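You operate a simulated robot arm through the tools that you are given. There is no shell and no other tool. Be economical: measure what you need, move in short steps, check, and stop when the job is done.

The job below is to be done with a simulated robot arm. You get a single attempt, and the scene is never put back.

JOB
Fetch the silver disc from the long steel bench and set it on top of the teal carton there. Take the black tub on the top of the grey bench and put it away on the low shelf of the blue rack. Put the green swab on the low shelf of the blue rack. Any order will do. Set down upright: black tub.

Only the result counts: the job must be done as asked and must still hold three seconds after the hand-in. Knocking over, shifting, dropping, spilling or breaking anything else fails it.

ROBOT AND FRAMES
A 7-joint arm with a two-finger parallel gripper on a trunk, on a base that drives. Base frame: it is fixed to the floor where the robot stands at the start and does not move with it; the origin is under the middle of the robot, x ahead of it, y to its left, z up; the surface under the hand at the start is at about z = 0.9. Readings come in m, degrees, newtons and seconds.
With the tool pointing down near the work surface it reaches from about 0.28 to 0.72 m from the robot's upright axis, wherever it stands. Its first joint turns from -166.0 to 166.0 degrees. Places, roughly: black tub [-2.5, 3, 1]; green swab (2x2x15 cm) [-2.6, 3.2, 0.9]; low shelf of the blue rack [-0.9, 3.6, 0.5]. Payload 1.57 kg.
Tool frame: the origin (TCP) lies between the finger pads and is the grasp point; the fingertips stand 0.03 m ahead of it; z points along the fingers, y is the line along which they close. The gripper opens to 0.08 m. The fingers are 0.017 m wide and 0.012 m thick; the gripper's body (0.04 by 0.082 m) begins 0.08 m behind the TCP.
Orientation is that of the tool frame in the base frame, as a unit quaternion [x, y, z, w]. With the fingers straight down and closing along the base's y, the tool's x points along the base's -x, its y along +y and its z along -z.

CONTROLS
- The arm moves only by the tool play_rows. Its argument "steps" is text: rows parted by semicolons, each of 7 numbers parted by spaces: the shift along the base's x, y, z in units of 150 mm (1.0 is 150 mm), then the turn, a rotation vector about the base's x, y, z in units of 180 degrees (1.0 is 180 degrees), then the gripper command, from -1 (fully open) to 1 (shut), values between in proportion. In form: x y z ax ay az claw; .... A call has 1 to 10 rows; each row is the pose to reach, as a shift and turn from the pose commanded when the call began. A call with a number of a shift or a turn outside -1 to 1 is refused whole. Rows are played at 5 a second. More than 0.05 m and 8.6 degrees between two rows, or a gripper value outside its range, and nothing of the call is played. Where a pose cannot be reached the arm comes as near as it can. A force on the tool above 40 N (or 10 N above the force at the start of the call, whichever is more), or a blocked arm, ends the call early, and 0.2 s more pass. Each finger travels about 0.072 m/s and halts on what it meets, pressing with about 24 N; the grip force reading is that of the motor and also rises with nothing between the fingers. The clock runs only during rows and for 0.2 s after the last one: add rows that repeat a pose to give the fingers time. The reply holds the time, the measured pose of the TCP, the force on the tool along the base axes, the opening and the grip force, in the units named above and with some noise, with the torque about the TCP (base axes, N m) and any sound that the robot's microphone picked up.
- Cameras (640 x 400 px; columns grow to the right, rows downward): "scene" is now at [-0.0008, 0.1592, 1.6102]; the picture's right is [0.22, -0.98, 0.00], its down [-0.68, -0.15, -0.71] and it looks along [0.70, 0.16, -0.70] (base axes); focal length 270 px, centre (320, 200). "wrist" rides on the gripper at [0.072, -0.007, -0.122] in the tool frame; the picture's right is [0.09, 1.00, 0.00], its down [-0.84, 0.08, -0.54] and it looks along [-0.54, 0.05, 0.84] (tool axes); focal length 238 px, centre (320, 200). There is no depth. A picture from a camera that has moved, and an enlarged one, comes with that camera's place and axes in the base frame and with its lens.
- snapshot(camera): a new picture of that camera. No time passes.
- move_column(by): slides the trunk up (or, below 0, down) by that many m; the arm and the scene camera ride with it, the base frame stays. It gives what a move gives, with no picture.
- roll_base(legs): drives the robot by 1 to 6 legs, each [ahead, left, turn to the left] in m, m and degrees, along the robot's own axes; the way and the turn of a leg run together, so that a leg with both is an arc; at most 1.5 m and 180 degrees a leg. The arm and the cameras ride along, it lands a little off, and it stops where it bumps. It gives what a move gives.
- head_to(pan, tilt): turns the head with the scene camera to pan (to the left, within 86 degrees either way) and tilt (down, from -29 to 69), counted from straight ahead of the robot. It gives what a move gives.
- enlarge(camera, box): a new picture of the part [left, top, right, bottom] of that camera's present view, enlarged. No time passes.
- finish_job(): hands the job in; it is judged then, once.

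Go step by step. Nothing tells you exact positions but the pictures and the camera data: compare them with the known pose of the tool, close in by small moves and look again before you grip or let go. The budget is 165 turns and 108 pictures, counting those below and the enlarged ones. Unless the task says otherwise, let go and move clear before handing in, and close with one line.

The tools are called after "Emit:" as name(argument=value, ...) on one line, values as JSON. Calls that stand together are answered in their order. play_rows: Moves the arm, as the interface text tells. Its arguments: {"type":"object","properties":{"steps":{"type":"string"}},"required":["steps"]} The other tools are called the same way: move_column (by) slides the trunk up or down; roll_base (legs) drives the base; head_to (pan, tilt) turns the head that bears the scene camera; snapshot (camera) takes a picture; enlarge (camera, box) takes an enlarged picture of a part of a camera's view; finish_job () hands the job in.

At the start:

```text
t: 0.0
position: [0.3521, 0.2029, 1.195]
tool_rot: [0.0, 1.0, 0.0, 0.0]
force: [0.2, -0.2, 0.7]
wrist_torque: [0.0, -0.01, -0.04]
grip_width: 0.0799
grasp_force: 0.0
trunk travel left (down, up): [-0.425, 0.055]
robot x, y, heading: [-0.0016, 0.003, -0.2]
head pan, tilt: [12.6, 44.5]
```

scene: 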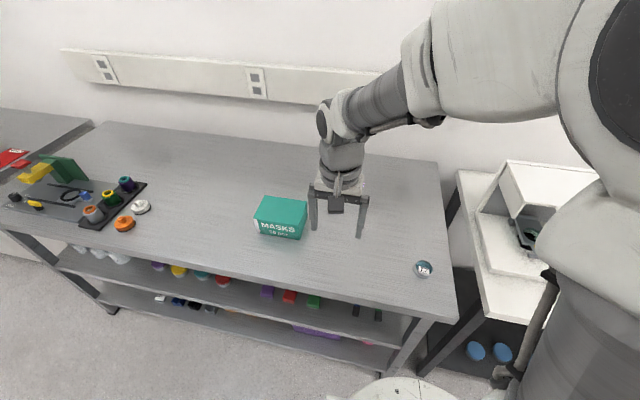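
wrist: 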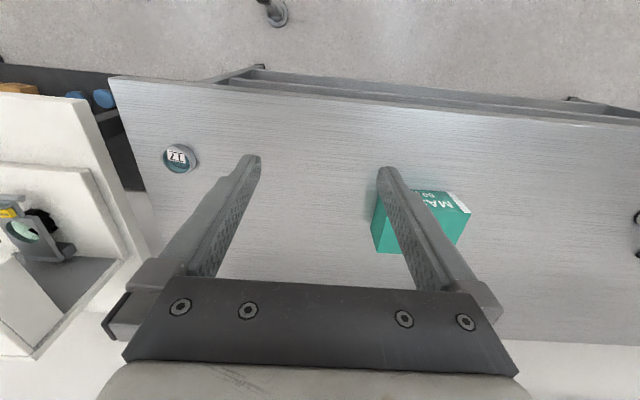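

I see the long steel bench with a teal carton around [0.58, 0.42] and a silvery disc near [0.49, -0.05]. I'll look closer at both before moving.

Emit:
enlarge(camera="scene", box=[380, 230, 470, 300])

Emit:
enlarge(camera="scene", box=[230, 170, 350, 250])

Emit:
enlarge(camera="scene", box=[0, 130, 170, 240])

Emit:
enlarge(camera="wrist", box=[130, 120, 230, 200])

```text
5.71 times, centred on (425, 265) of scene
camera zoom: at [-0.0008, 0.1592, 1.6102], right [0.22, -0.98, 0.0], down [-0.68, -0.15, -0.71], along [0.7, 0.16, -0.7], focal length 1544 px, centre (-280, -171)
```

zoom: 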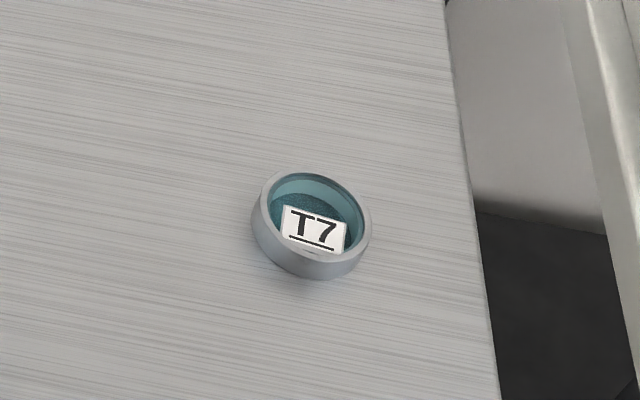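

```text
5.00 times, centred on (290, 210) of scene
camera zoom: at [-0.0008, 0.1592, 1.6102], right [0.22, -0.98, 0.0], down [-0.68, -0.15, -0.71], along [0.7, 0.16, -0.7], focal length 1351 px, centre (470, 150)
```

zoom: 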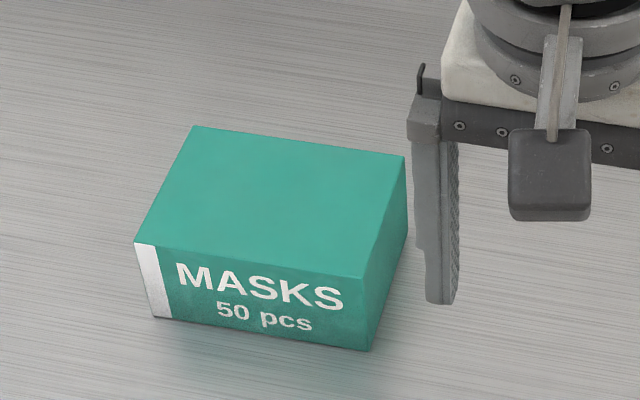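

```text
3.64 times, centred on (85, 185) of scene
camera zoom: at [-0.0008, 0.1592, 1.6102], right [0.22, -0.98, 0.0], down [-0.68, -0.15, -0.71], along [0.7, 0.16, -0.7], focal length 982 px, centre (1174, 254)
```

zoom: 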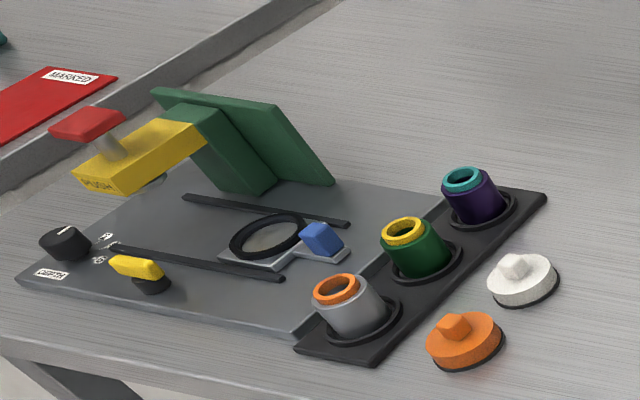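

```text
5.00 times, centred on (180, 160) of wrist
camera zoom: at [0.2821, 0.1953, 1.3175], right [-0.09, 1.0, 0.0], down [0.84, 0.08, 0.54], along [0.54, 0.05, -0.84], focal length 1192 px, centre (1020, 400)
```

zoom: 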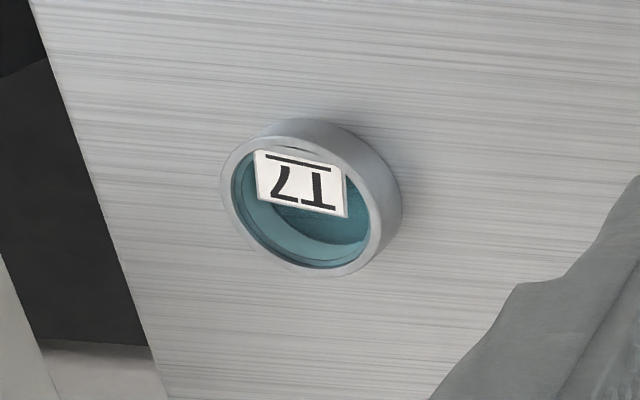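

The disc (about 6 cm wide, 2 cm high) is near [0.481, -0.047]. The carton's top is at about z 0.972, centred near [0.566, 0.42]. I'll move the hand towards a point above the disc.

Emit:
play_rows(steps="0.2 -0.2 0 0 0 0 -1;0.4 -0.4 0 0 0 0 -1;0.6 -0.6 0 0 0 0 -1;0.8 -0.8 0 0 0 0 -1;0.86 -1 0 0 0 0 -1;0.86 -1 -0.3 0 0 0 -1;0.86 -1 -0.6 0 0 0 -1")

Emit:
play_rows(steps="0 -0.3 0 0 0 0 -1;0 -0.67 0 0 0 0 -1;0 -0.67 -0.25 0 0 0 -1;0 -0.67 -0.25 0 0 0 -1")

Emit:
snapshot(camera="wrist")

```text
t: 1.6
position: [0.4796, 0.0502, 1.1062]
tool_rot: [0.0, 1.0, 0.0, 0.0]
force: [-0.4, 0.7, 0.3]
wrist_torque: [0.0, 0.03, 0.01]
grip_width: 0.0803
grasp_force: 0.1
trunk travel left (down, up): [-0.425, 0.055]
robot x, y, heading: [-0.0005, -0.0013, -0.1]
head pan, tilt: [12.6, 44.5]
```

```text
refused: row 2 steps farther than a row can; nothing moved
```

```text
101 pictures are left
camera wrist: at [0.4091, 0.0444, 1.2285], right [-0.09, 1.0, 0.0], down [0.84, 0.08, 0.54], along [0.54, 0.05, -0.84], focal length 238 px, centre (320, 200)
```

wrist: 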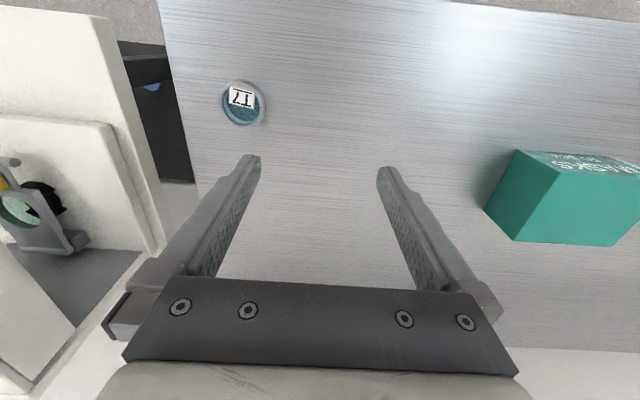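

The disc now reads near [0.476, -0.047]. I'll move over it and lower part of the way.

Emit:
play_rows(steps="0 -0.32 0 0 0 0 -1;-0.01 -0.64 0 0 0 0 -1;-0.01 -0.64 -0.3 0 0 0 -1;-0.01 -0.64 -0.6 0 0 0 -1;-0.01 -0.64 -0.6 0 0 0 -1")

Emit:
snapshot(camera="wrist")

Emit:
snapshot(camera="scene")

```text
t: 2.8
position: [0.4828, -0.0461, 1.0149]
tool_rot: [0.0, 1.0, 0.0, 0.0]
force: [0.3, -0.5, 0.1]
wrist_torque: [-0.01, 0.01, 0.02]
grip_width: 0.08
grasp_force: 0.0
trunk travel left (down, up): [-0.425, 0.055]
robot x, y, heading: [-0.0016, 0.0009, -0.0]
head pan, tilt: [12.6, 44.5]
```

```text
100 pictures are left
camera wrist: at [0.4108, -0.0532, 1.1371], right [-0.09, 1.0, 0.0], down [0.84, 0.08, 0.54], along [0.54, 0.05, -0.84], focal length 238 px, centre (320, 200)
```

wrist: 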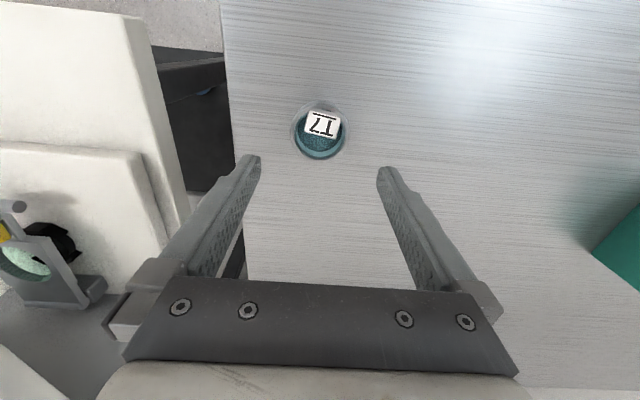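

```text
99 pictures are left
camera scene: at [-0.0007, 0.1591, 1.6103], right [0.22, -0.98, 0.0], down [-0.68, -0.15, -0.71], along [0.7, 0.16, -0.7], focal length 270 px, centre (320, 200)
```

scene: 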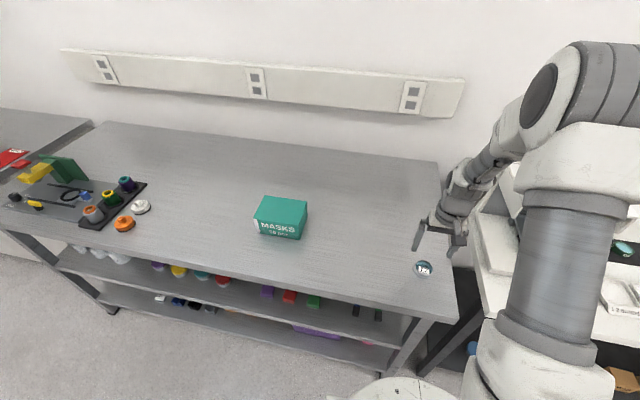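

The disc sits at about [0.475, -0.048], between the fingers and about 5 cm wide. I'll lower to its rim.

Emit:
play_rows(steps="-0.035 -0.01 -0.2 0 0 0 -1;-0.035 -0.01 -0.4 0 0 0 -1;-0.035 -0.01 -0.5 0 0 0 -1;-0.035 -0.01 -0.5 0 0 0 -1")

Emit:
snapshot(camera="wrist")

Emit:
enlarge(camera="scene", box=[370, 200, 490, 290])

```text
t: 3.8
position: [0.4771, -0.0453, 0.9394]
tool_rot: [-0.001, 1.0, 0.0, 0.0]
force: [-0.5, 0.0, 0.2]
wrist_torque: [-0.02, 0.02, -0.02]
grip_width: 0.0801
grasp_force: 0.1
trunk travel left (down, up): [-0.425, 0.055]
robot x, y, heading: [0.0033, 0.0021, -0.1]
head pan, tilt: [12.6, 44.5]
```

```text
98 pictures are left
camera wrist: at [0.4048, -0.0532, 1.0621], right [-0.09, 1.0, 0.0], down [0.84, 0.08, 0.54], along [0.54, 0.05, -0.84], focal length 238 px, centre (320, 200)
```

wrist: 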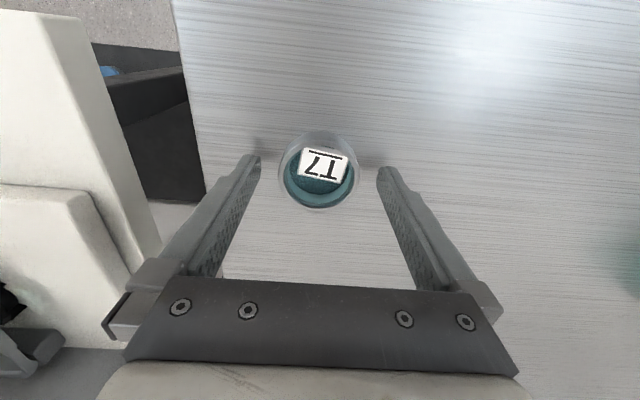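

```text
4.44 times, centred on (430, 245) of scene
camera zoom: at [-0.0007, 0.1592, 1.6102], right [0.22, -0.98, 0.0], down [-0.68, -0.15, -0.71], along [0.7, 0.16, -0.7], focal length 1201 px, centre (-169, 0)
```

zoom: 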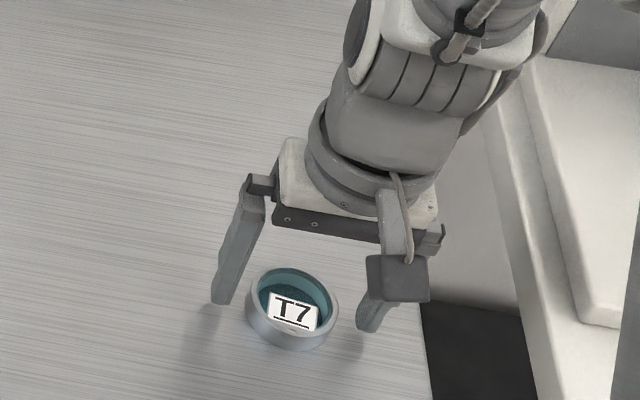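

The fingers straddle the disc. I'll lower 5 mm more and close.

Emit:
play_rows(steps="0 0 -0.03 0 0 0 -1;0 0 -0.03 0 0 0 0;0 0 -0.03 0 0 0 0.4;0 0 -0.03 0 0 0 1;0 0 -0.03 0 0 0 1;0 0 -0.03 0 0 0 1")

Emit:
snapshot(camera="wrist")

```text
t: 5.2
position: [0.4764, -0.046, 0.9348]
tool_rot: [0.0, 1.0, 0.0, -0.001]
force: [-0.3, -0.4, -0.2]
wrist_torque: [0.01, 0.01, 0.02]
grip_width: 0.0542
grasp_force: 24.0
trunk travel left (down, up): [-0.425, 0.055]
robot x, y, heading: [-0.0006, -0.0046, -0.2]
head pan, tilt: [12.6, 44.5]
```

```text
96 pictures are left
camera wrist: at [0.4049, -0.0526, 1.0573], right [-0.09, 1.0, 0.0], down [0.84, 0.08, 0.54], along [0.54, 0.05, -0.84], focal length 238 px, centre (320, 200)
```

wrist: 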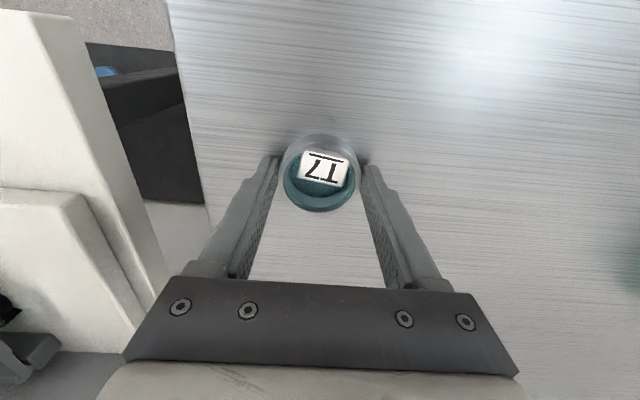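

The disc is gripped at 54 mm. I'll lift it and carry it toward the carton.

Emit:
play_rows(steps="0 0 0.3 0 0 0 1;0 0 0.6 0 0 0 1;0 0 0.9 0 0 0 1;0.1 0.3 0.95 0 0 0 1;0.2 0.6 0.95 0 0 0 1;0.3 0.9 0.95 0 0 0 1;0.3 1 0.95 0 0 0 1")

Emit:
play_rows(steps="0.1 0.3 0 0 0 0 1;0.2 0.6 0 0 0 0 1;0.3 0.9 0 0 0 0 1;0.3 1 0 0 0 0 1")

Emit:
play_rows(steps="0 0.3 0 0 0 0 1;0 0.6 0 0 0 0 1;0 0.9 0 0 0 0 1;0 1 0 0 0 0 1;0 1 0 0 0 0 1")

Emit:
snapshot(camera="scene")

Emit:
snapshot(camera="wrist")

```text
t: 6.8
position: [0.5225, 0.1038, 1.0763]
tool_rot: [0.0, 1.0, 0.0, 0.0]
force: [-0.2, -0.4, -1.0]
wrist_torque: [0.01, 0.01, -0.01]
grip_width: 0.0544
grasp_force: 24.1
trunk travel left (down, up): [-0.425, 0.055]
robot x, y, heading: [0.0036, -0.0016, 0.1]
head pan, tilt: [12.6, 44.5]
```

```text
t: 7.8
position: [0.5662, 0.2557, 1.0762]
tool_rot: [0.001, 1.0, 0.0, 0.0]
force: [0.9, 1.5, -0.7]
wrist_torque: [-0.01, 0.01, 0.01]
grip_width: 0.0543
grasp_force: 23.9
trunk travel left (down, up): [-0.425, 0.055]
robot x, y, heading: [-0.001, -0.0004, -0.3]
head pan, tilt: [12.6, 44.5]
```

```text
t: 9.0
position: [0.5698, 0.4046, 1.0791]
tool_rot: [-0.001, 1.0, 0.001, 0.0]
force: [-0.5, -0.1, -1.9]
wrist_torque: [0.01, 0.01, 0.01]
grip_width: 0.0546
grasp_force: 24.1
trunk travel left (down, up): [-0.425, 0.055]
robot x, y, heading: [-0.0011, 0.0008, 0.1]
head pan, tilt: [12.6, 44.5]
```

```text
95 pictures are left
camera scene: at [-0.0007, 0.1592, 1.6102], right [0.22, -0.98, 0.0], down [-0.68, -0.15, -0.71], along [0.7, 0.16, -0.7], focal length 270 px, centre (320, 200)
```

scene: 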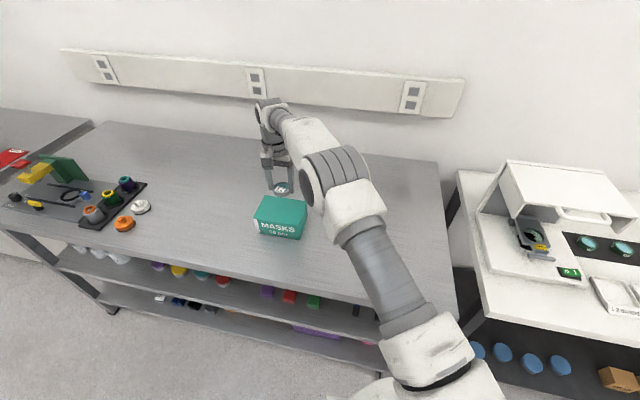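

```text
94 pictures are left
camera wrist: at [0.4979, 0.398, 1.2012], right [-0.09, 1.0, 0.0], down [0.84, 0.08, 0.54], along [0.54, 0.05, -0.84], focal length 238 px, centre (320, 200)
```

wrist: 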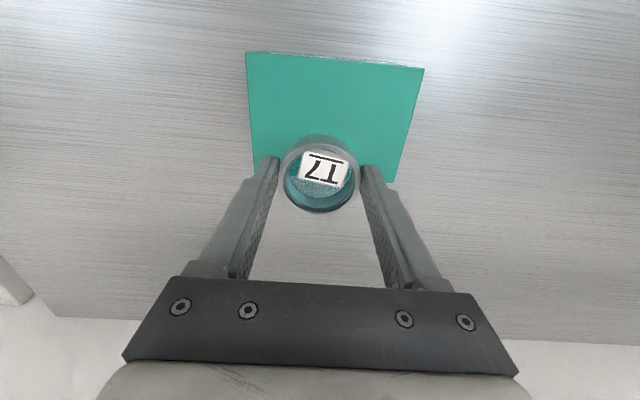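

The carton's top centre is at about [0.560, 0.414]. I'll centre over it and lower in small steps.

Emit:
play_rows(steps="-0.05 0.055 -0.15 0 0 0 1;-0.05 0.055 -0.3 0 0 0 1;-0.05 0.055 -0.38 0 0 0 1;-0.05 0.055 -0.38 0 0 0 1")

Emit:
enlarge(camera="scene", box=[230, 160, 350, 250])

Emit:
snapshot(camera="wrist")

```text
t: 10.0
position: [0.5589, 0.414, 1.0206]
tool_rot: [0.0, 1.0, 0.0, 0.001]
force: [0.2, 0.4, -0.4]
wrist_torque: [-0.03, -0.02, 0.01]
grip_width: 0.0544
grasp_force: 24.8
trunk travel left (down, up): [-0.425, 0.055]
robot x, y, heading: [0.0008, -0.0005, -0.1]
head pan, tilt: [12.6, 44.5]
```

```text
4.44 times, centred on (290, 205) of scene
camera zoom: at [-0.0007, 0.1593, 1.6102], right [0.22, -0.98, 0.0], down [-0.68, -0.15, -0.71], along [0.7, 0.16, -0.7], focal length 1201 px, centre (453, 178)
```

zoom: 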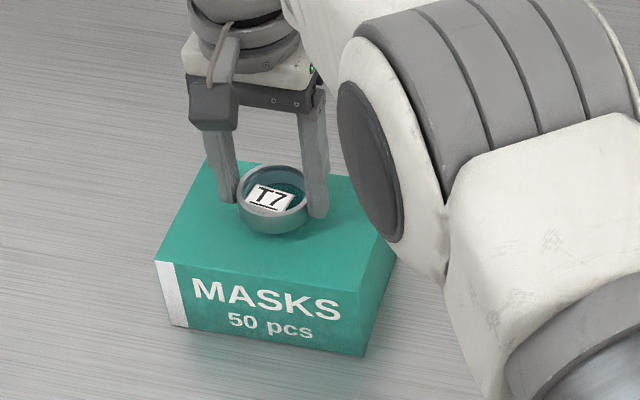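

```text
92 pictures are left
camera wrist: at [0.4873, 0.4065, 1.1434], right [-0.09, 1.0, 0.0], down [0.84, 0.08, 0.54], along [0.54, 0.05, -0.84], focal length 238 px, centre (320, 200)
```

wrist: 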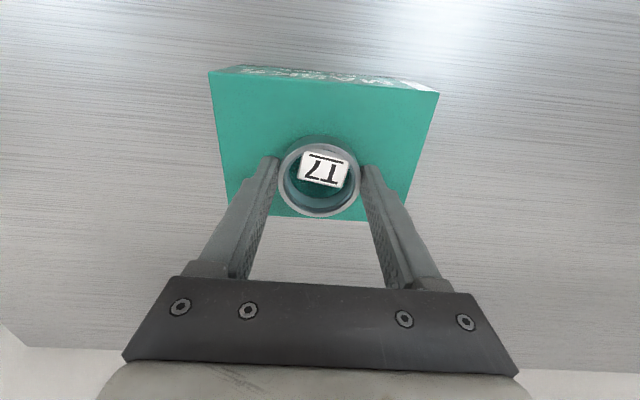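

Still about a centimetre to go. I'll lower 8 mm and read the force, then go on in smaller steps.

Emit:
play_rows(steps="0 0 -0.03 0 0 0 1;0 0 -0.055 0 0 0 1;0 0 -0.055 0 0 0 1")

Emit:
play_rows(steps="0 0 -0.01 0 0 0 1;0 0 -0.02 0 0 0 1;0 0 -0.02 0 0 0 1")

Emit:
enlarge(camera="scene", box=[260, 180, 320, 225])

```text
t: 10.8
position: [0.5572, 0.413, 1.0112]
tool_rot: [0.0, 1.0, 0.0, 0.001]
force: [0.3, 0.0, -0.6]
wrist_torque: [-0.03, 0.01, -0.01]
grip_width: 0.0543
grasp_force: 24.3
trunk travel left (down, up): [-0.425, 0.055]
robot x, y, heading: [0.0023, -0.0, -0.4]
head pan, tilt: [12.6, 44.5]
```

```text
t: 11.6
position: [0.5593, 0.4132, 1.009]
tool_rot: [0.001, 1.0, 0.001, 0.0]
force: [0.1, -0.1, -1.0]
wrist_torque: [0.01, 0.02, 0.01]
grip_width: 0.0544
grasp_force: 23.8
trunk travel left (down, up): [-0.425, 0.055]
robot x, y, heading: [0.0013, -0.0007, 0.1]
head pan, tilt: [12.6, 44.5]
```

```text
8.89 times, centred on (290, 202) of scene
camera zoom: at [-0.0007, 0.1593, 1.6102], right [0.22, -0.98, 0.0], down [-0.68, -0.15, -0.71], along [0.7, 0.16, -0.7], focal length 2402 px, centre (587, 178)
```

zoom: 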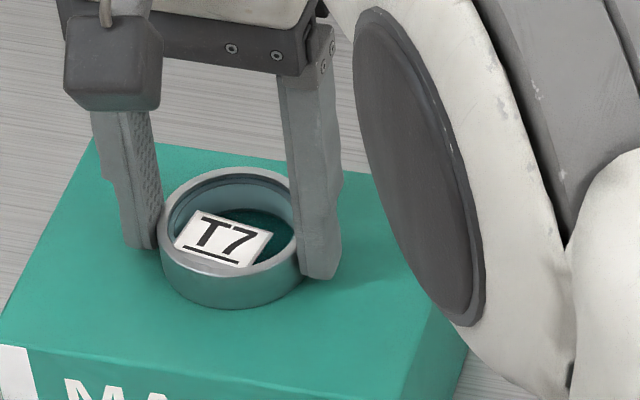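

Nearly touching. I'll go on by 1–2 mm steps until the force shows contact.

Emit:
play_rows(steps="0 0 -0.007 0 0 0 1;0 0 -0.014 0 0 0 1;0 0 -0.014 0 0 0 1")

Emit:
play_rows(steps="0 0 -0.007 0 0 0 1;0 0 -0.014 0 0 0 1;0 0 -0.014 0 0 0 1")

Emit:
enlarge(camera="scene", box=[260, 180, 320, 225])

```text
t: 12.4
position: [0.5586, 0.4134, 1.008]
tool_rot: [0.0, 1.0, 0.001, 0.001]
force: [-0.5, -0.3, 9.4]
wrist_torque: [-0.14, 0.17, 0.02]
grip_width: 0.0543
grasp_force: 24.1
trunk travel left (down, up): [-0.425, 0.055]
robot x, y, heading: [0.0024, -0.0011, -0.0]
head pan, tilt: [12.6, 44.5]
```

```text
t: 13.2
position: [0.5586, 0.4137, 1.0064]
tool_rot: [0.0, 1.0, 0.001, 0.002]
force: [1.5, -0.7, 18.3]
wrist_torque: [-0.08, -0.11, 0.11]
grip_width: 0.0547
grasp_force: 23.6
trunk travel left (down, up): [-0.425, 0.055]
robot x, y, heading: [0.0018, 0.0035, -0.3]
head pan, tilt: [12.6, 44.5]
```

```text
8.89 times, centred on (290, 202) of scene
camera zoom: at [-0.0021, 0.1581, 1.6105], right [0.22, -0.98, 0.0], down [-0.68, -0.15, -0.71], along [0.7, 0.16, -0.7], focal length 2402 px, centre (587, 178)
```

zoom: 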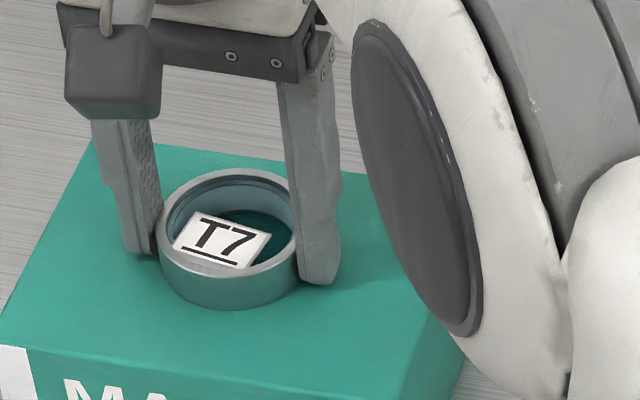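

The disc is in contact with the carton. I'll ease up 2 mm, open, and rise.

Emit:
play_rows(steps="0 0 0.012 0 0 0 1;0 0 0.012 0 0 0 0.2;0 0 0.012 0 0 0 -0.3;0 0 0.012 0 0 0 -1;0 0 0.012 0 0 0 -1;0 0 0.012 0 0 0 -1;0 0 0.2 0 0 0 -1;0 0 0.5 0 0 0 -1;0 0 0.8 0 0 0 -1;0 0 1 0 0 0 -1")

Emit:
snapshot(camera="wrist")

Emit:
enlarge(camera="scene", box=[230, 160, 350, 250])

```text
t: 15.4
position: [0.5556, 0.414, 1.1554]
tool_rot: [0.0, 1.0, 0.0, 0.0]
force: [0.6, -0.9, 0.0]
wrist_torque: [0.02, 0.0, 0.0]
grip_width: 0.0802
grasp_force: 0.1
trunk travel left (down, up): [-0.425, 0.055]
robot x, y, heading: [0.0036, 0.0008, 0.1]
head pan, tilt: [12.6, 44.5]
```

```text
89 pictures are left
camera wrist: at [0.4839, 0.4076, 1.2785], right [-0.09, 1.0, 0.0], down [0.84, 0.08, 0.54], along [0.54, 0.05, -0.84], focal length 238 px, centre (320, 200)
```

wrist: 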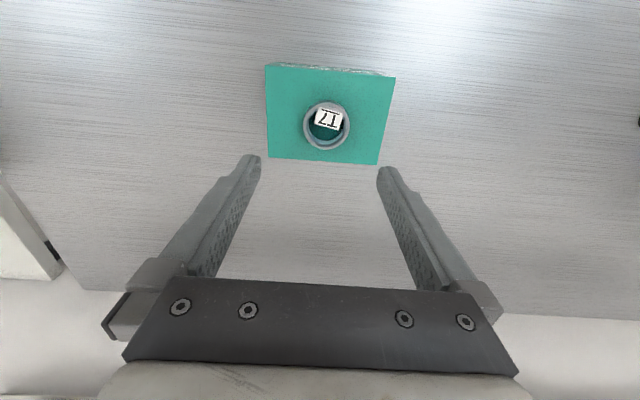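

```text
4.44 times, centred on (290, 205) of scene
camera zoom: at [-0.0009, 0.1592, 1.6102], right [0.22, -0.98, 0.0], down [-0.68, -0.15, -0.71], along [0.7, 0.16, -0.7], focal length 1201 px, centre (453, 178)
```

zoom: 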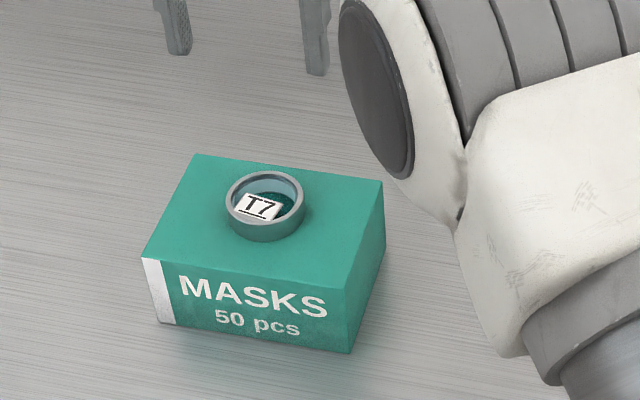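

The disc rests on the carton. I'll take one full scene picture to check whether the carton has stayed put relative to the bench.

Emit:
snapshot(camera="scene")

Emit:
enlarge(camera="scene", box=[0, 130, 170, 240])

Emit:
enlarge(camera="scene", box=[230, 170, 350, 250])

```text
87 pictures are left
camera scene: at [-0.0009, 0.1592, 1.6102], right [0.22, -0.98, 0.0], down [-0.68, -0.15, -0.71], along [0.7, 0.16, -0.7], focal length 270 px, centre (320, 200)
```

scene: 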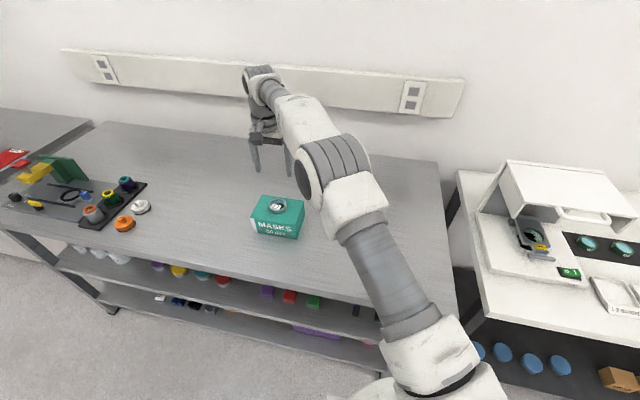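

```text
3.64 times, centred on (85, 185) of scene
camera zoom: at [-0.0009, 0.1592, 1.6102], right [0.22, -0.98, 0.0], down [-0.68, -0.15, -0.71], along [0.7, 0.16, -0.7], focal length 982 px, centre (1174, 254)
```

zoom: 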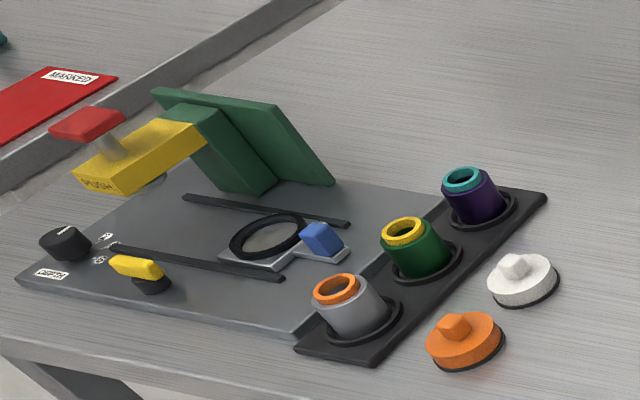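

```text
5.00 times, centred on (290, 210) of scene
camera zoom: at [-0.0009, 0.1592, 1.6102], right [0.22, -0.98, 0.0], down [-0.68, -0.15, -0.71], along [0.7, 0.16, -0.7], focal length 1351 px, centre (470, 150)
```

zoom: 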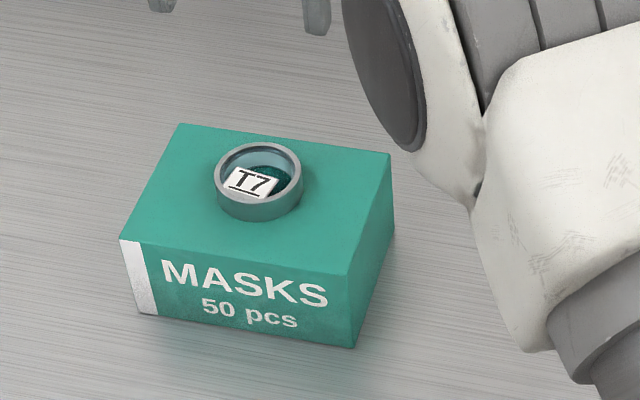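

The carton slid about 9 mm towards +y as the fingers opened. I'll nudge it back gently with closed fingers on its +y face, so I go round to that side first.

Emit:
play_rows(steps="0.02 0.3 0 0 0 0 0;0.04 0.6 0 0 0 0 1;0.04 0.9 0 0 0 0 1;0.04 1 0 0 0 0 1;0.04 1 -0.3 0 0 0 1;0.04 1 -0.6 0 0 0 1;0.04 1 -0.9 0 0 0 1;0.04 1 -1 0 0 0 1;0.04 1 -1 0 0 0 1")

Emit:
snapshot(camera="wrist")

Emit:
enlarge(camera="scene", box=[230, 170, 350, 250])

```text
t: 17.4
position: [0.5094, 0.5059, 1.0245]
tool_rot: [0.0, 1.0, 0.0, 0.0]
force: [0.4, -0.1, -0.2]
wrist_torque: [0.03, -0.02, -0.01]
grip_width: 0.0
grasp_force: 21.4
out of reach, approached as far as the arm can: row 1, 2, 3, 4, 5, 6, 7, 8, 9
trunk travel left (down, up): [-0.425, 0.055]
robot x, y, heading: [-0.0032, 0.0002, 0.0]
head pan, tilt: [12.6, 44.5]
```

```text
84 pictures are left
camera wrist: at [0.4376, 0.4983, 1.1482], right [-0.09, 1.0, 0.0], down [0.84, 0.08, 0.54], along [0.54, 0.05, -0.84], focal length 238 px, centre (320, 200)
```

wrist: 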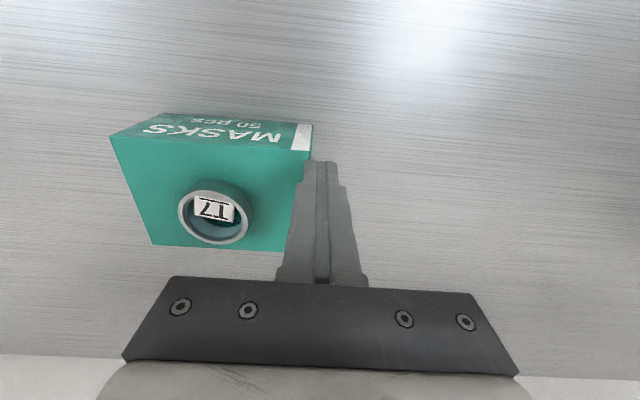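

```text
5.00 times, centred on (290, 210) of scene
camera zoom: at [-0.0007, 0.1592, 1.6102], right [0.22, -0.98, 0.0], down [-0.68, -0.15, -0.71], along [0.7, 0.16, -0.7], focal length 1351 px, centre (470, 150)
```

zoom: 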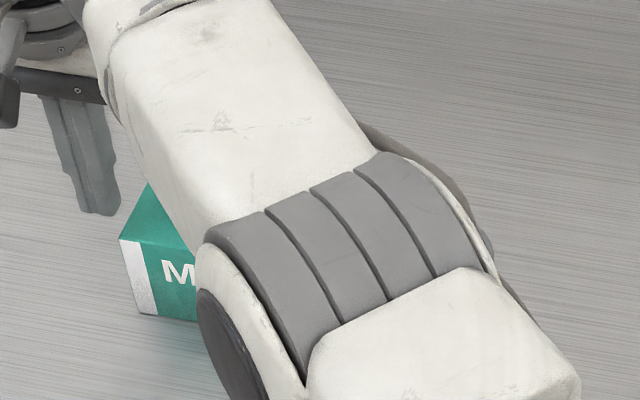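

That spot is at the edge of reach. I'll raise the hand and drive the base 0.2 m left instead.

Emit:
play_rows(steps="0 0 0.3 0 0 0 1;0 0 0.6 0 0 0 1;0 0 0.8 0 0 0 1;0 0 0.8 0 0 0 1")

Emit:
roll_base(legs=[[0, 0.25, 0]])

Emit:
snapshot(camera="scene")

Emit:
snapshot(camera="wrist")

```text
t: 18.4
position: [0.5016, 0.4933, 1.1421]
tool_rot: [0.0, 1.0, 0.0, 0.0]
force: [-0.5, 0.6, -0.1]
wrist_torque: [-0.02, 0.0, 0.02]
grip_width: 0.0
grasp_force: 21.2
out of reach, approached as far as the arm can: row 2, 3, 4
trunk travel left (down, up): [-0.425, 0.055]
robot x, y, heading: [-0.0002, -0.0011, 0.1]
head pan, tilt: [12.6, 44.5]
```

```text
t: 20.8
position: [0.5036, 0.7318, 1.1413]
tool_rot: [0.002, 1.0, 0.0, 0.0]
force: [0.1, -0.7, -0.7]
wrist_torque: [0.02, -0.02, 0.01]
grip_width: 0.0001
grasp_force: 21.5
trunk travel left (down, up): [-0.425, 0.055]
robot x, y, heading: [-0.0015, 0.2414, -0.3]
head pan, tilt: [12.6, 44.5]
```

```text
82 pictures are left
camera scene: at [0.0003, 0.3997, 1.6102], right [0.21, -0.98, 0.0], down [-0.68, -0.15, -0.71], along [0.7, 0.15, -0.7], focal length 270 px, centre (320, 200)
```

scene: 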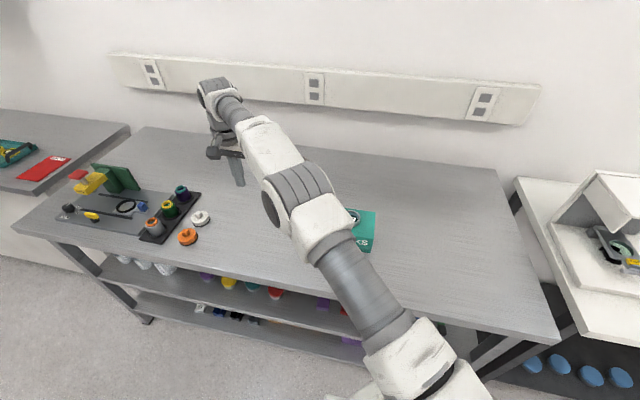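

```text
81 pictures are left
camera wrist: at [0.4325, 0.7247, 1.2649], right [-0.09, 1.0, 0.0], down [0.84, 0.07, 0.54], along [0.54, 0.05, -0.84], focal length 238 px, centre (320, 200)
```

wrist: 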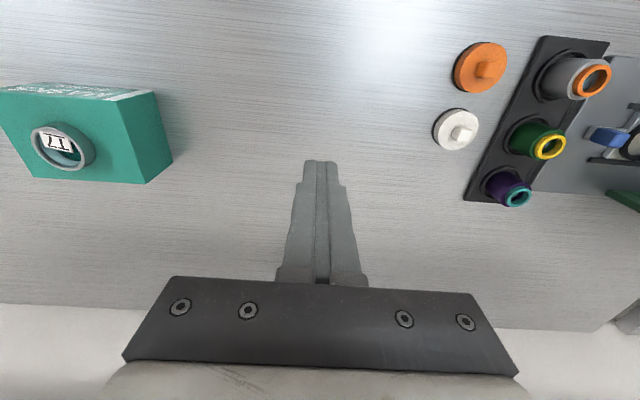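

The carton's +y face is around y 0.50. I'll bring the closed fingers down beside it at y 0.545, then touch it.

Emit:
play_rows(steps="0.1 -0.3 0 0 0 0 1;0.2 -0.6 0 0 0 0 1;0.4 -0.8 0 0 0 0 1;0.4 -1 0 0 0 0 1;0.4 -1 -0.3 0 0 0 1;0.4 -1 -0.6 0 0 0 1;0.4 -1 -0.8 0 0 0 1;0.4 -1 -0.8 0 0 0 1")

Emit:
play_rows(steps="0 0 -0.3 0 0 0 1;0 0 -0.5 0 0 0 1;0 -0.1 -0.5 0 0 0 1;0 -0.2 -0.5 0 0 0 1;0 -0.2 -0.5 0 0 0 1")

Emit:
snapshot(camera="wrist")

Emit:
snapshot(camera="scene")

```text
t: 22.6
position: [0.5624, 0.5828, 1.0189]
tool_rot: [0.001, 1.0, -0.001, 0.0]
force: [-1.0, -0.9, 0.9]
wrist_torque: [-0.01, -0.02, 0.01]
grip_width: 0.0
grasp_force: 21.1
trunk travel left (down, up): [-0.425, 0.055]
robot x, y, heading: [0.0028, 0.2395, -0.3]
head pan, tilt: [12.6, 44.5]
```

```text
t: 23.8
position: [0.5639, 0.5528, 0.9451]
tool_rot: [0.001, 1.0, 0.0, 0.0]
force: [0.1, 0.3, 0.2]
wrist_torque: [-0.01, -0.01, 0.01]
grip_width: 0.0
grasp_force: 21.8
trunk travel left (down, up): [-0.425, 0.055]
robot x, y, heading: [-0.0004, 0.2406, 0.1]
head pan, tilt: [12.6, 44.5]
```

```text
80 pictures are left
camera wrist: at [0.4927, 0.5451, 1.0681], right [-0.09, 1.0, 0.0], down [0.84, 0.07, 0.54], along [0.54, 0.05, -0.84], focal length 238 px, centre (320, 200)
```

wrist: 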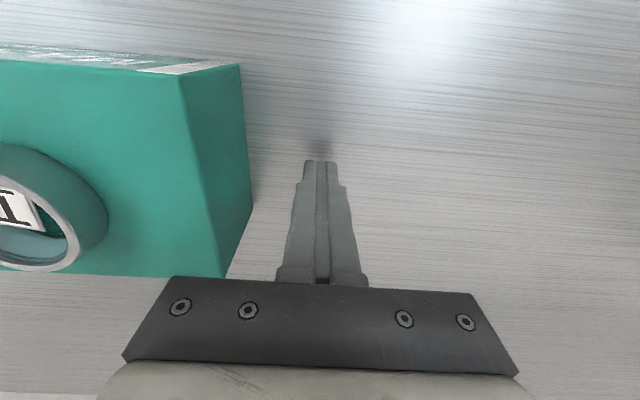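

```text
79 pictures are left
camera scene: at [0.0004, 0.3996, 1.6102], right [0.21, -0.98, 0.0], down [-0.68, -0.15, -0.71], along [0.7, 0.15, -0.7], focal length 270 px, centre (320, 200)
```

scene: 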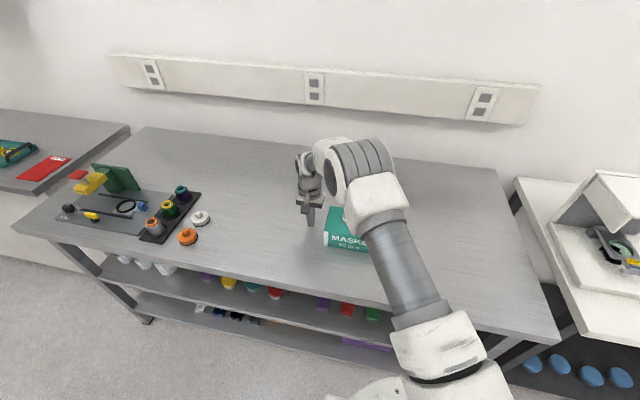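

The gap is about 4 cm. I'll close most of it and then creep, watching the side force.

Emit:
play_rows(steps="0 -0.1 0 0 0 0 1;0 -0.17 0 0 0 0 1;0 -0.2 0 0 0 0 1;0 -0.2 0 0 0 0 1")

Emit:
enlarge(camera="wrist", box=[160, 40, 400, 300])

Emit:
enlarge(camera="scene", box=[280, 180, 400, 260])

```text
t: 24.8
position: [0.5642, 0.5206, 0.946]
tool_rot: [0.001, 1.0, 0.0, 0.0]
force: [-0.4, 0.1, -0.4]
wrist_torque: [-0.01, 0.02, -0.03]
grip_width: 0.0
grasp_force: 21.2
trunk travel left (down, up): [-0.425, 0.055]
robot x, y, heading: [-0.0025, 0.2435, -0.0]
head pan, tilt: [12.6, 44.5]
```

```text
1.54 times, centred on (280, 170) of wrist
camera zoom: at [0.4928, 0.5137, 1.0687], right [-0.09, 1.0, 0.0], down [0.84, 0.07, 0.54], along [0.54, 0.05, -0.84], focal length 367 px, centre (382, 246)
```

zoom: 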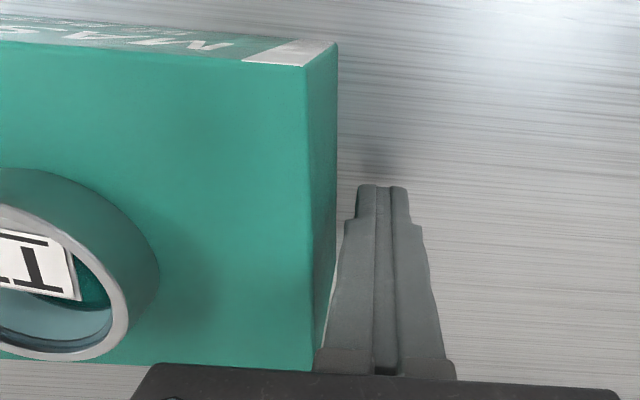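

```text
5.00 times, centred on (340, 220) of scene
camera zoom: at [0.0003, 0.3996, 1.6102], right [0.21, -0.98, 0.0], down [-0.68, -0.15, -0.71], along [0.7, 0.15, -0.7], focal length 1351 px, centre (220, 100)
```

zoom: 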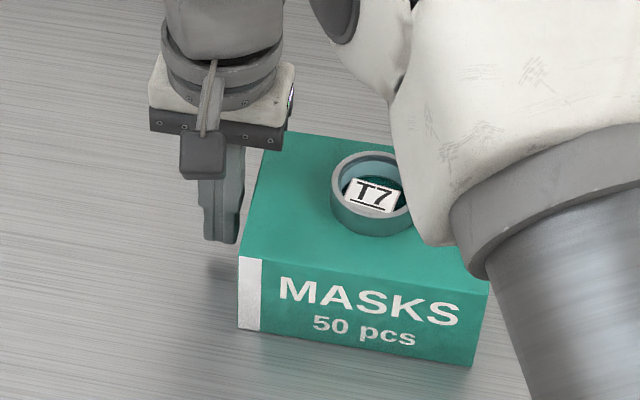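

About 1 cm of gap remains. I'll creep in 2 mm steps with force readings.

Emit:
play_rows(steps="0 -0.0133 0 0 0 0 1;0 -0.0267 0 0 0 0 1;0 -0.04 0 0 0 0 1;0 -0.04 0 0 0 0 1")

Emit:
play_rows(steps="0 -0.0133 0 0 0 0 1;0 -0.02 0 0 0 0 1;0 -0.02 0 0 0 0 1")

Emit:
enlarge(camera="scene", box=[280, 180, 400, 260])

```text
t: 25.8
position: [0.5634, 0.5155, 0.9456]
tool_rot: [0.002, 1.0, 0.0, 0.001]
force: [0.1, -0.4, 0.4]
wrist_torque: [0.0, 0.0, -0.02]
grip_width: 0.0002
grasp_force: 21.2
trunk travel left (down, up): [-0.425, 0.055]
robot x, y, heading: [-0.0015, 0.2405, 0.0]
head pan, tilt: [12.6, 44.5]
```

```text
t: 26.6
position: [0.5633, 0.5126, 0.9476]
tool_rot: [0.001, 1.0, 0.0, 0.0]
force: [-0.1, 1.1, 0.1]
wrist_torque: [-0.03, 0.02, 0.01]
grip_width: 0.0
grasp_force: 21.2
trunk travel left (down, up): [-0.425, 0.055]
robot x, y, heading: [-0.0022, 0.2405, -0.1]
head pan, tilt: [12.6, 44.5]
```

```text
5.00 times, centred on (340, 220) of scene
camera zoom: at [0.0003, 0.3998, 1.6102], right [0.21, -0.98, 0.0], down [-0.68, -0.15, -0.71], along [0.7, 0.15, -0.7], focal length 1351 px, centre (220, 100)
```

zoom: 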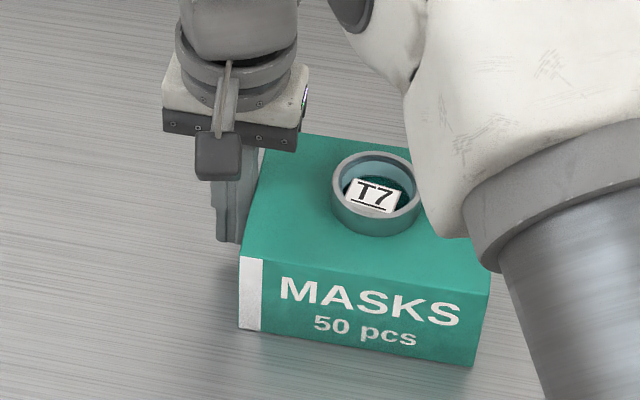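

No contact yet. I'm aiming to move the carton's front left corner from column 240 to about 254 in this view, so I'll continue creeping.

Emit:
play_rows(steps="0 -0.0133 0 0 0 0 1;0 -0.0267 0 0 0 0 1;0 -0.04 0 0 0 0 1;0 -0.04 0 0 0 0 1")

Emit:
enlarge(camera="scene", box=[280, 180, 400, 260])

```text
t: 27.6
position: [0.5644, 0.5071, 0.9471]
tool_rot: [0.001, 1.0, 0.0, 0.0]
force: [0.0, 0.5, 0.6]
wrist_torque: [-0.04, -0.04, 0.01]
grip_width: 0.0002
grasp_force: 21.2
trunk travel left (down, up): [-0.425, 0.055]
robot x, y, heading: [0.0012, 0.2391, -0.4]
head pan, tilt: [12.6, 44.5]
```

```text
5.00 times, centred on (340, 220) of scene
camera zoom: at [0.0003, 0.3997, 1.6102], right [0.21, -0.98, 0.0], down [-0.68, -0.15, -0.71], along [0.7, 0.15, -0.7], focal length 1351 px, centre (220, 100)
```

zoom: 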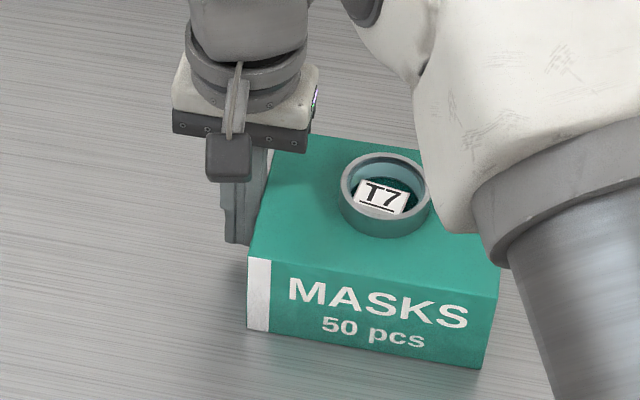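

The carton moved about 6 mm back, with hardly any force. I'll push 3 mm more, then withdraw.

Emit:
play_rows(steps="0 -0.01 0 0 0 0 1;0 -0.022 0 0 0 0 1;0 -0.022 0 0 0 0 1")

Emit:
enlarge(camera="scene", box=[280, 180, 400, 260])

Emit:
play_rows(steps="0 0.1 0 0 0 0 1;0 0.3 0 0 0 0 1;0 0.3 0.3 0 0 0 1;0 0.3 0.6 0 0 0 1;0 0.3 0.9 0 0 0 1;0 0.3 1 0 0 0 1")

Emit:
snapshot(camera="wrist")

```text
t: 28.4
position: [0.5635, 0.5037, 0.9468]
tool_rot: [0.002, 1.0, 0.001, 0.0]
force: [-0.4, 1.2, -0.1]
wrist_torque: [-0.07, -0.03, 0.02]
grip_width: 0.0001
grasp_force: 21.1
trunk travel left (down, up): [-0.425, 0.055]
robot x, y, heading: [0.0003, 0.2444, 0.1]
head pan, tilt: [12.6, 44.5]
```

```text
5.00 times, centred on (340, 220) of scene
camera zoom: at [0.0003, 0.3997, 1.6102], right [0.21, -0.98, 0.0], down [-0.68, -0.15, -0.71], along [0.7, 0.15, -0.7], focal length 1351 px, centre (220, 100)
```

zoom: 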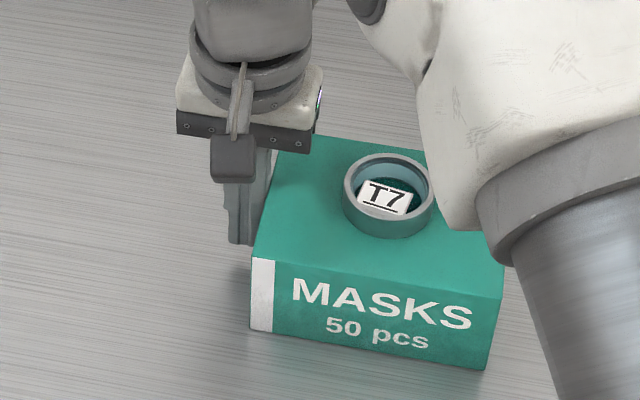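

```text
t: 29.8
position: [0.5635, 0.5488, 1.0964]
tool_rot: [0.002, 1.0, 0.0, 0.0]
force: [0.5, 0.6, 0.7]
wrist_torque: [0.0, -0.01, 0.0]
grip_width: 0.0001
grasp_force: 21.1
trunk travel left (down, up): [-0.425, 0.055]
robot x, y, heading: [0.0011, 0.238, -0.2]
head pan, tilt: [12.6, 44.5]
```

```text
73 pictures are left
camera wrist: at [0.4928, 0.5418, 1.2197], right [-0.09, 1.0, 0.0], down [0.84, 0.07, 0.54], along [0.54, 0.05, -0.84], focal length 238 px, centre (320, 200)
```

wrist: 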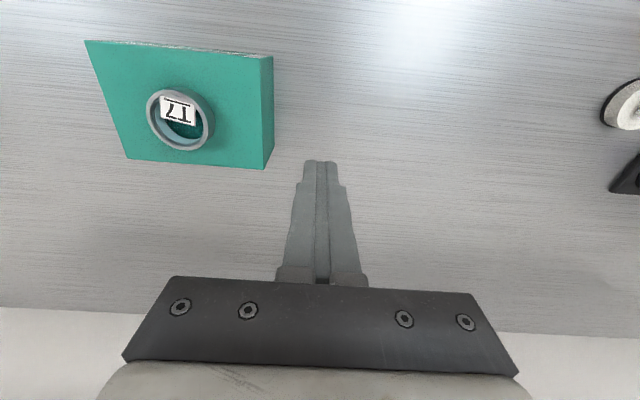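

The carton is back in place with the disc on it. I'll tuck the hand in, back away from the bench, turn, and look for the rack and the grey bench.

Emit:
play_rows(steps="0 0 0.3 0 0 0 1;0 0 0.6 0 0 0 1;-0.3 -0.1 0.6 0 0 0 1;-0.6 -0.3 0.6 0 0 0 0;-0.8 -0.5 0.6 0 0 0 -1;-1 -0.7 0.6 0 0 0 -1;-1 -0.7 0.6 0 0 0 -1")

Emit:
roll_base(legs=[[-0.5, 0, 0], [0, 0, 90]])

Emit:
head_to(pan=0, tilt=15)

Emit:
snapshot(camera="scene")

```text
refused: row 4 steps farther than a row can; nothing moved
```

```text
t: 38.5
position: [-0.771, 0.8252, 1.0961]
tool_rot: [-0.682, 0.731, 0.0, 0.0]
force: [0.5, -0.7, 1.0]
wrist_torque: [0.0, -0.01, 0.01]
grip_width: 0.0002
grasp_force: 21.1
trunk travel left (down, up): [-0.425, 0.055]
robot x, y, heading: [-0.5021, 0.2425, 85.9]
head pan, tilt: [12.6, 44.5]
```

```text
t: 39.5
position: [-0.7711, 0.8266, 1.0967]
tool_rot: [-0.681, 0.732, 0.0, 0.0]
force: [0.5, -0.2, -0.5]
wrist_torque: [-0.01, -0.05, -0.04]
grip_width: 0.0
grasp_force: 21.3
trunk travel left (down, up): [-0.425, 0.055]
robot x, y, heading: [-0.4995, 0.2465, 86.0]
head pan, tilt: [0.0, 15.0]
```

```text
72 pictures are left
camera scene: at [-0.6401, 0.2679, 1.6563], right [1.0, -0.07, 0.0], down [-0.02, -0.26, -0.97], along [0.07, 0.96, -0.26], focal length 270 px, centre (320, 200)
```

scene: 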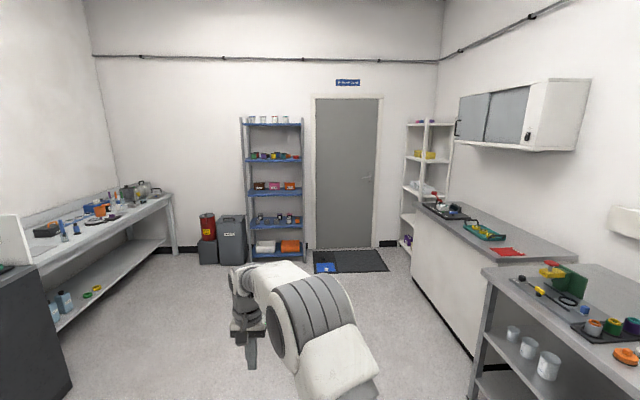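

Now I see the blue rack ahead and the grey bench along the left. I'll zoom in on both.

Emit:
enlarge(camera="scene", box=[0, 160, 180, 330])

Emit:
enlarge(camera="scene", box=[190, 110, 330, 270])

Emit:
play_rows(steps="0 0 0.3 0 0 0 1;0 -0.1 0.6 0 0 0 1;0.1 -0.4 0.6 0 0 0 1;0.2 -0.7 0.6 0 0 0 0;0.3 -0.95 0.6 0 0 0 -1;0.5 -1 0.6 0 0 0 -1;0.5 -1 0.6 0 0 0 -1")

```text
2.35 times, centred on (90, 245) of scene
camera zoom: at [-0.6401, 0.2679, 1.6563], right [1.0, -0.07, 0.0], down [-0.02, -0.26, -0.97], along [0.07, 0.96, -0.26], focal length 636 px, centre (861, 94)
```

zoom: 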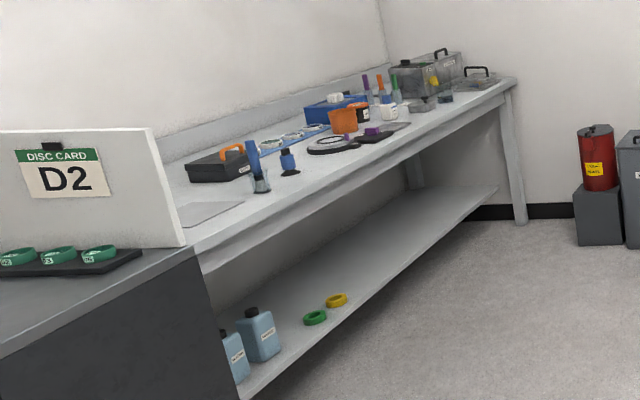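

```text
2.50 times, centred on (260, 190) of scene
camera zoom: at [-0.6401, 0.2679, 1.6563], right [1.0, -0.07, 0.0], down [-0.02, -0.26, -0.97], along [0.07, 0.96, -0.26], focal length 676 px, centre (470, 225)
```

zoom: 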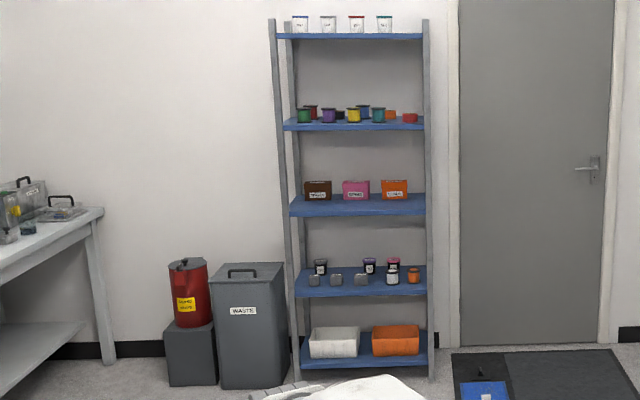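

```text
t: 41.1
position: [-0.6961, 0.6753, 1.1866]
tool_rot: [-0.683, 0.731, 0.0, 0.001]
force: [0.5, -0.1, -0.6]
wrist_torque: [0.05, 0.0, -0.01]
grip_width: 0.0801
grasp_force: 0.1
trunk travel left (down, up): [-0.425, 0.055]
robot x, y, heading: [-0.4981, 0.2433, 86.1]
head pan, tilt: [0.0, 15.0]
```

The rack's low shelf (z ≈ 0.5) is the fourth from the top. The tub and swabs should be near the far end of the grey bench, whose front edge is at x ≈ -2.13. I'll drive there, stopping short, and turn to face it.

Emit:
roll_base(legs=[[1.2, 0.5, 0], [1.2, 0.5, 0], [0, 0, 94]])

Emit:
head_to(pan=0, tilt=35)

Emit:
snapshot(camera="scene")

```text
t: 62.3
position: [-1.7697, 2.4618, 1.1866]
tool_rot: [1.0, 0.018, 0.0, 0.0]
force: [0.2, 0.8, -0.8]
wrist_torque: [-0.03, -0.04, 0.03]
grip_width: 0.0799
grasp_force: 0.0
trunk travel left (down, up): [-0.425, 0.055]
robot x, y, heading: [-1.3576, 2.6955, -177.8]
head pan, tilt: [0.0, 15.0]
```

```text
t: 63.1
position: [-1.7686, 2.4609, 1.1853]
tool_rot: [1.0, 0.018, 0.0, 0.0]
force: [-0.1, 0.7, 0.0]
wrist_torque: [0.02, -0.01, 0.03]
grip_width: 0.0799
grasp_force: 0.0
trunk travel left (down, up): [-0.425, 0.055]
robot x, y, heading: [-1.3584, 2.7009, -177.7]
head pan, tilt: [0.0, 35.0]
```

```text
69 pictures are left
camera scene: at [-1.3638, 2.5612, 1.6244], right [-0.03, 1.0, 0.0], down [0.57, 0.02, -0.82], along [-0.82, -0.03, -0.57], focal length 270 px, centre (320, 200)
```

scene: 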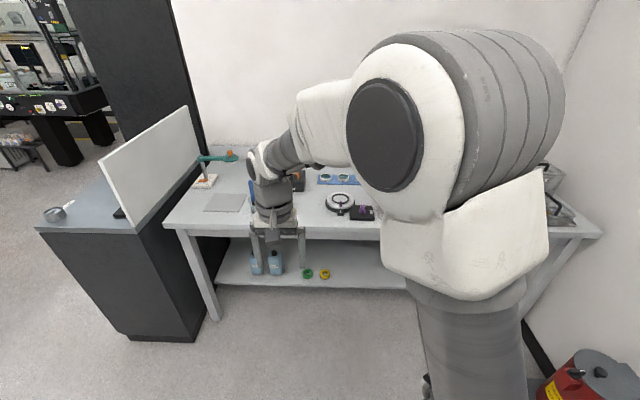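

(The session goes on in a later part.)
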